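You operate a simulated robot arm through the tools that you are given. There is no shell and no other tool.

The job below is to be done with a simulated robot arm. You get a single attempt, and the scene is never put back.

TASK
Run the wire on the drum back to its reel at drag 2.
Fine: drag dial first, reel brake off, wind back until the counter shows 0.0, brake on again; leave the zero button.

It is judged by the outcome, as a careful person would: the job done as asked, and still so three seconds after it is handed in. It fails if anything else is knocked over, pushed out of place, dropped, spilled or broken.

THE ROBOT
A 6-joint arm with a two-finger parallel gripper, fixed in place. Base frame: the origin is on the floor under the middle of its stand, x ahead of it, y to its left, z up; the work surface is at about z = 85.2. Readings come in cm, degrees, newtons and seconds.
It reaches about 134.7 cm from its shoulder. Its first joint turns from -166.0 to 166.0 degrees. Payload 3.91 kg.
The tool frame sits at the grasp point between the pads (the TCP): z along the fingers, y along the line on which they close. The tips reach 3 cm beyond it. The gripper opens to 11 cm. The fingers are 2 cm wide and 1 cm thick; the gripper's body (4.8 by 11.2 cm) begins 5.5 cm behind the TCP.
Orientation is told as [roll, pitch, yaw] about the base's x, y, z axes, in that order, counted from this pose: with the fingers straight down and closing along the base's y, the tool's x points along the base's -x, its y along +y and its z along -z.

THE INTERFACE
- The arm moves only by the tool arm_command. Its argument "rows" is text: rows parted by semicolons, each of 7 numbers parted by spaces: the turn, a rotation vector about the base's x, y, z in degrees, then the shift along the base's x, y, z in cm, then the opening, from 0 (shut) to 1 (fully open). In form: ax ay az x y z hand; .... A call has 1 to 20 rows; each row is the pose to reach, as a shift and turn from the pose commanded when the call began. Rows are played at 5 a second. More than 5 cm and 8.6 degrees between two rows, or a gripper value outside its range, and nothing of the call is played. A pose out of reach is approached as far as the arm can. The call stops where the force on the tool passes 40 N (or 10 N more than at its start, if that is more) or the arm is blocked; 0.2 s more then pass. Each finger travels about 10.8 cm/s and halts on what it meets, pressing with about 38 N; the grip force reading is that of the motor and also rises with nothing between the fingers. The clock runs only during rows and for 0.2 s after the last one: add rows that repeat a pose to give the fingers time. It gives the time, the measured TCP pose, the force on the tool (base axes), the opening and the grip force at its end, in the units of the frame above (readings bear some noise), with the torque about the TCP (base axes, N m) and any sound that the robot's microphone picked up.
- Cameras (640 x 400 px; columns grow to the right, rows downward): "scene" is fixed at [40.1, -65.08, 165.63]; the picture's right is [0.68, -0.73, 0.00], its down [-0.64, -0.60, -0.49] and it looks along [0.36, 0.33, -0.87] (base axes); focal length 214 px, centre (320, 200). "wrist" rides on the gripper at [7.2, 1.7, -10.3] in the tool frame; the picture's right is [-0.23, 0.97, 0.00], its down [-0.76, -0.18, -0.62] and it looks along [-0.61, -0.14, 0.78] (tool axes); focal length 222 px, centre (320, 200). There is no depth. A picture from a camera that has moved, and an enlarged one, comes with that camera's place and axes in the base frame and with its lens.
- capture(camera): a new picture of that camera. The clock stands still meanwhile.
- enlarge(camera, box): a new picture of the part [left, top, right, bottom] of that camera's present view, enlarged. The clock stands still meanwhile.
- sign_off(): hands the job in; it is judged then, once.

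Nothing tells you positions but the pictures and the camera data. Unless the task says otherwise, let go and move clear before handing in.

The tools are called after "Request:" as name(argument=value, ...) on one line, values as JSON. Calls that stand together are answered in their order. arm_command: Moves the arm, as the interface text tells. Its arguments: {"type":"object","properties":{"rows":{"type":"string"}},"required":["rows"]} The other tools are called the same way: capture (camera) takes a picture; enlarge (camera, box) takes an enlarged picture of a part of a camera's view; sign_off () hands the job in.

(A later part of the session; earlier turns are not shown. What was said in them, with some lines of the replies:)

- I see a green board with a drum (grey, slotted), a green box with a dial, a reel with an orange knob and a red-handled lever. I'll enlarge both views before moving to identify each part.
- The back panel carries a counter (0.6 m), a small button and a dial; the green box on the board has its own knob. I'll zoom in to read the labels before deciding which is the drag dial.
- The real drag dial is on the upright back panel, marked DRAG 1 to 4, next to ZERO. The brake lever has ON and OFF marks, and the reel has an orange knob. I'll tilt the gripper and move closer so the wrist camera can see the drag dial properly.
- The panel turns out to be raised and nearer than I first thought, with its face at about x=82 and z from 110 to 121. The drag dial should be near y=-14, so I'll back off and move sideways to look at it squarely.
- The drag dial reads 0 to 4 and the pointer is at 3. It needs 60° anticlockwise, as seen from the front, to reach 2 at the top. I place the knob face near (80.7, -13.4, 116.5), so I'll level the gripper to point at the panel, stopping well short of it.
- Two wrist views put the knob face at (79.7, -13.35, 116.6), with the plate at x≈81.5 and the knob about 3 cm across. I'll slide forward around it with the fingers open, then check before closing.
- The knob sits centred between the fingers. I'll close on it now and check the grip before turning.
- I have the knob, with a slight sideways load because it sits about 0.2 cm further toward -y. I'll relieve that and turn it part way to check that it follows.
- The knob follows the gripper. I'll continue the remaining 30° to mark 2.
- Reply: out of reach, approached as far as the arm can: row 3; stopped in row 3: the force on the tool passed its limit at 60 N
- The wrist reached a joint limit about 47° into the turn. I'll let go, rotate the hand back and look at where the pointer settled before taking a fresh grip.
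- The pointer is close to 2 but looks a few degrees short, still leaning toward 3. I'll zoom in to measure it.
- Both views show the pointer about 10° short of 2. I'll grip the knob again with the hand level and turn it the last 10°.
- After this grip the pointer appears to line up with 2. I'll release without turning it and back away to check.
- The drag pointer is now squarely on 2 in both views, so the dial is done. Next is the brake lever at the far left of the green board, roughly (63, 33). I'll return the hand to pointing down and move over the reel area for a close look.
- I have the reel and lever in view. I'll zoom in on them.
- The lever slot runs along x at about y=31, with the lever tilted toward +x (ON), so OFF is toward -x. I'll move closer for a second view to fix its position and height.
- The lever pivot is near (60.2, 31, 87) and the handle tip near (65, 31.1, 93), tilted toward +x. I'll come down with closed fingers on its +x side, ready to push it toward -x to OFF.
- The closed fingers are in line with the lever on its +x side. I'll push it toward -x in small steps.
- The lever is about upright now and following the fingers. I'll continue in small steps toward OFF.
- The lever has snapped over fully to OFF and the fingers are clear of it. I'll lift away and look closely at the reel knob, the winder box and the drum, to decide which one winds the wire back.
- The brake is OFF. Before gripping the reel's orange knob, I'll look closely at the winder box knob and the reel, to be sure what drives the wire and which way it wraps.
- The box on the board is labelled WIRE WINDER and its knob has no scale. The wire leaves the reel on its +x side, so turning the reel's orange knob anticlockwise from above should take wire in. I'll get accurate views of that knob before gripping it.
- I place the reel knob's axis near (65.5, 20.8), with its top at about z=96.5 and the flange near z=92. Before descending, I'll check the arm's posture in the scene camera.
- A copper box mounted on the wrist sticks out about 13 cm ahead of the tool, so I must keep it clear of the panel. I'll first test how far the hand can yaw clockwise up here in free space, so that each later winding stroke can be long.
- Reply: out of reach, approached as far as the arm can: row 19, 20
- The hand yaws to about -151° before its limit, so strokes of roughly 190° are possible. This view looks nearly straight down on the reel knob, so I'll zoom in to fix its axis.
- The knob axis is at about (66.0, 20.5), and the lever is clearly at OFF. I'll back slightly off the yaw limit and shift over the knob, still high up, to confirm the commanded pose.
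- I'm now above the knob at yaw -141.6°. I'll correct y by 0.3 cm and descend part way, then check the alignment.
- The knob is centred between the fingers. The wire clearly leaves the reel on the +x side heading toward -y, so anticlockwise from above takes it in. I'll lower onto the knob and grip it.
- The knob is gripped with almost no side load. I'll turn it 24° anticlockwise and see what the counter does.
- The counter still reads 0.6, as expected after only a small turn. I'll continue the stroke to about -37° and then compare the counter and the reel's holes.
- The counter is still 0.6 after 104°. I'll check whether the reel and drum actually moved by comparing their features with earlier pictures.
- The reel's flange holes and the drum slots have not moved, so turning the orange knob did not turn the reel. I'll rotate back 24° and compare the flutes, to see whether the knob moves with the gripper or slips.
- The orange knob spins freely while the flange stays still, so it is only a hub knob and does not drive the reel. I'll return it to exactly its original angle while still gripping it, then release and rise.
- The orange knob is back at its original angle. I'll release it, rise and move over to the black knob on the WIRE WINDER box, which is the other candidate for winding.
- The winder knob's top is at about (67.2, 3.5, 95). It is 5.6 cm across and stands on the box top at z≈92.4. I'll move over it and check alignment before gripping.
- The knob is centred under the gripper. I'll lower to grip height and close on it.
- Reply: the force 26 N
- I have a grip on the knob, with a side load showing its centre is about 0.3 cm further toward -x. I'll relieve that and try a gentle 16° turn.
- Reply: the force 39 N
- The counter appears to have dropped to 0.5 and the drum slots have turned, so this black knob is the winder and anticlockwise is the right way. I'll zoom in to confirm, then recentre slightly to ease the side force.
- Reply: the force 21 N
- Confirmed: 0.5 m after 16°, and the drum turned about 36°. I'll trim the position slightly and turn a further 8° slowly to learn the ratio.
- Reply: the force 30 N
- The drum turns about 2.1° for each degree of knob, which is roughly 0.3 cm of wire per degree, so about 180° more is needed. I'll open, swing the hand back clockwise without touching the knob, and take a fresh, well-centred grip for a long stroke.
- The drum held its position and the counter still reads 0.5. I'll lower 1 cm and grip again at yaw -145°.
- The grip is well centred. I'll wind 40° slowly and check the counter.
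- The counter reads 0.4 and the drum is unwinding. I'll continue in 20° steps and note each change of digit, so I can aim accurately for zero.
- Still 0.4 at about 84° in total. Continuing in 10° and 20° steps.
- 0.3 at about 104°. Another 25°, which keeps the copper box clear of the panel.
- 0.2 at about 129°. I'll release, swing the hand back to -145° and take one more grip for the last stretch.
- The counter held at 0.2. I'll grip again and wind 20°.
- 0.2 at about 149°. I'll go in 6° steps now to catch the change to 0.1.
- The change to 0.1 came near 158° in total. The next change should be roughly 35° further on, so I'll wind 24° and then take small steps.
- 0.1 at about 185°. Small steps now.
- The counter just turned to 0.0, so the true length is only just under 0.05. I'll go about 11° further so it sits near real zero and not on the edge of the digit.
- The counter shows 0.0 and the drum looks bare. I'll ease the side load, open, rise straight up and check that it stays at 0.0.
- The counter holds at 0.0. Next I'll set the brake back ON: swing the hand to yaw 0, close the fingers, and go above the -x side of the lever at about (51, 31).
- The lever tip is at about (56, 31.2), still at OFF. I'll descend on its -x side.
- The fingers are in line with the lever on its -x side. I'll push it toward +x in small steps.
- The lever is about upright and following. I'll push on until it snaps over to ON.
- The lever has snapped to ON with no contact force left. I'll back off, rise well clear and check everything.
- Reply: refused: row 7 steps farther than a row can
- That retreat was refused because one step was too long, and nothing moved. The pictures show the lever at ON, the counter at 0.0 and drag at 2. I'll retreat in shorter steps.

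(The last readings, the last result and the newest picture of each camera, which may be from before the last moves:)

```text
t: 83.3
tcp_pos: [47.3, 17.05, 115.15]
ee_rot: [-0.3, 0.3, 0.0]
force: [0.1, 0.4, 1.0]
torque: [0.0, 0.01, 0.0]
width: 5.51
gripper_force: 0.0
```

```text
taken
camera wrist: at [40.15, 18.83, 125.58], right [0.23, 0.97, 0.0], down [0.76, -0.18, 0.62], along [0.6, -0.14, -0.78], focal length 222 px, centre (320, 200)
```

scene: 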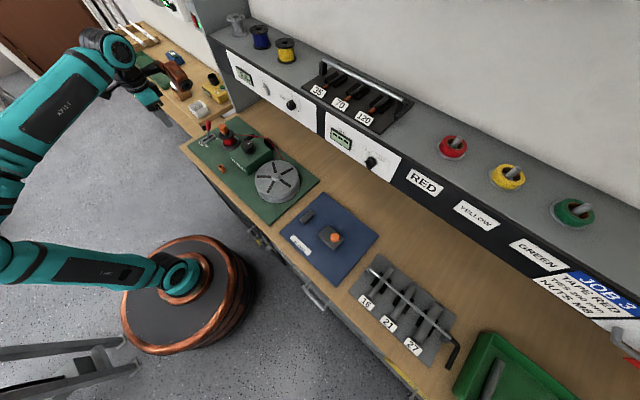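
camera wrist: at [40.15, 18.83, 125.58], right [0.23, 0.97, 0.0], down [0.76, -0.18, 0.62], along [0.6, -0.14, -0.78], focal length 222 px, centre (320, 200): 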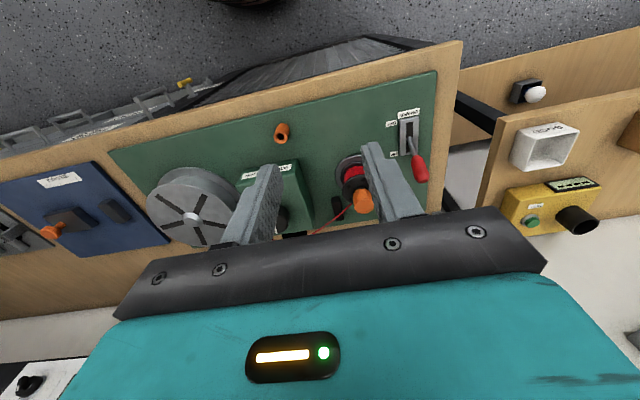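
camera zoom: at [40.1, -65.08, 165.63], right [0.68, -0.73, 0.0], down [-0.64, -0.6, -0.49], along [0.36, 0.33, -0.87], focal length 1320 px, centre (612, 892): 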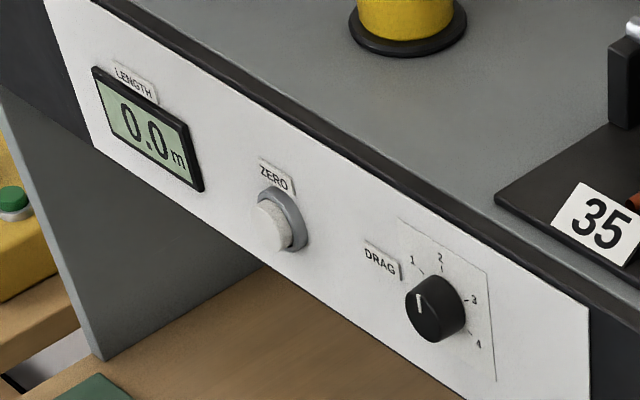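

The counter reads 0.0, the drag pointer is on 2, and the brake lever is back at its original ON position. The zero button was left alone and nothing else looks disturbed. The gripper is open and clear, so I'm handing in.

Request:
sign_off()

```text
The job is handed in.
```

The wire is back on its reel: the counter shows 0.0 m, drag is at 2 and the reel brake is on again. I never touched the zero button, and in the last pictures nothing else had moved.

- **Drag dial:** it stood at 3. I set it to 2 before anything else, which took two grips because the wrist reached its limit partway.
- **Brake and winding:** I put the brake lever to OFF and wound back by turning the black knob on the WIRE WINDER box anticlockwise. I kept going about 11° after the counter first showed 0.0, so it wouldn't flick back to 0.1. The lever then went back to ON.
- **Orange knob on the reel:** I first took this for the winding knob and turned it about 104° anticlockwise. It spun freely without moving the reel, so I turned it back to where it started. If it's a retaining knob, you may want to check it is still tight.
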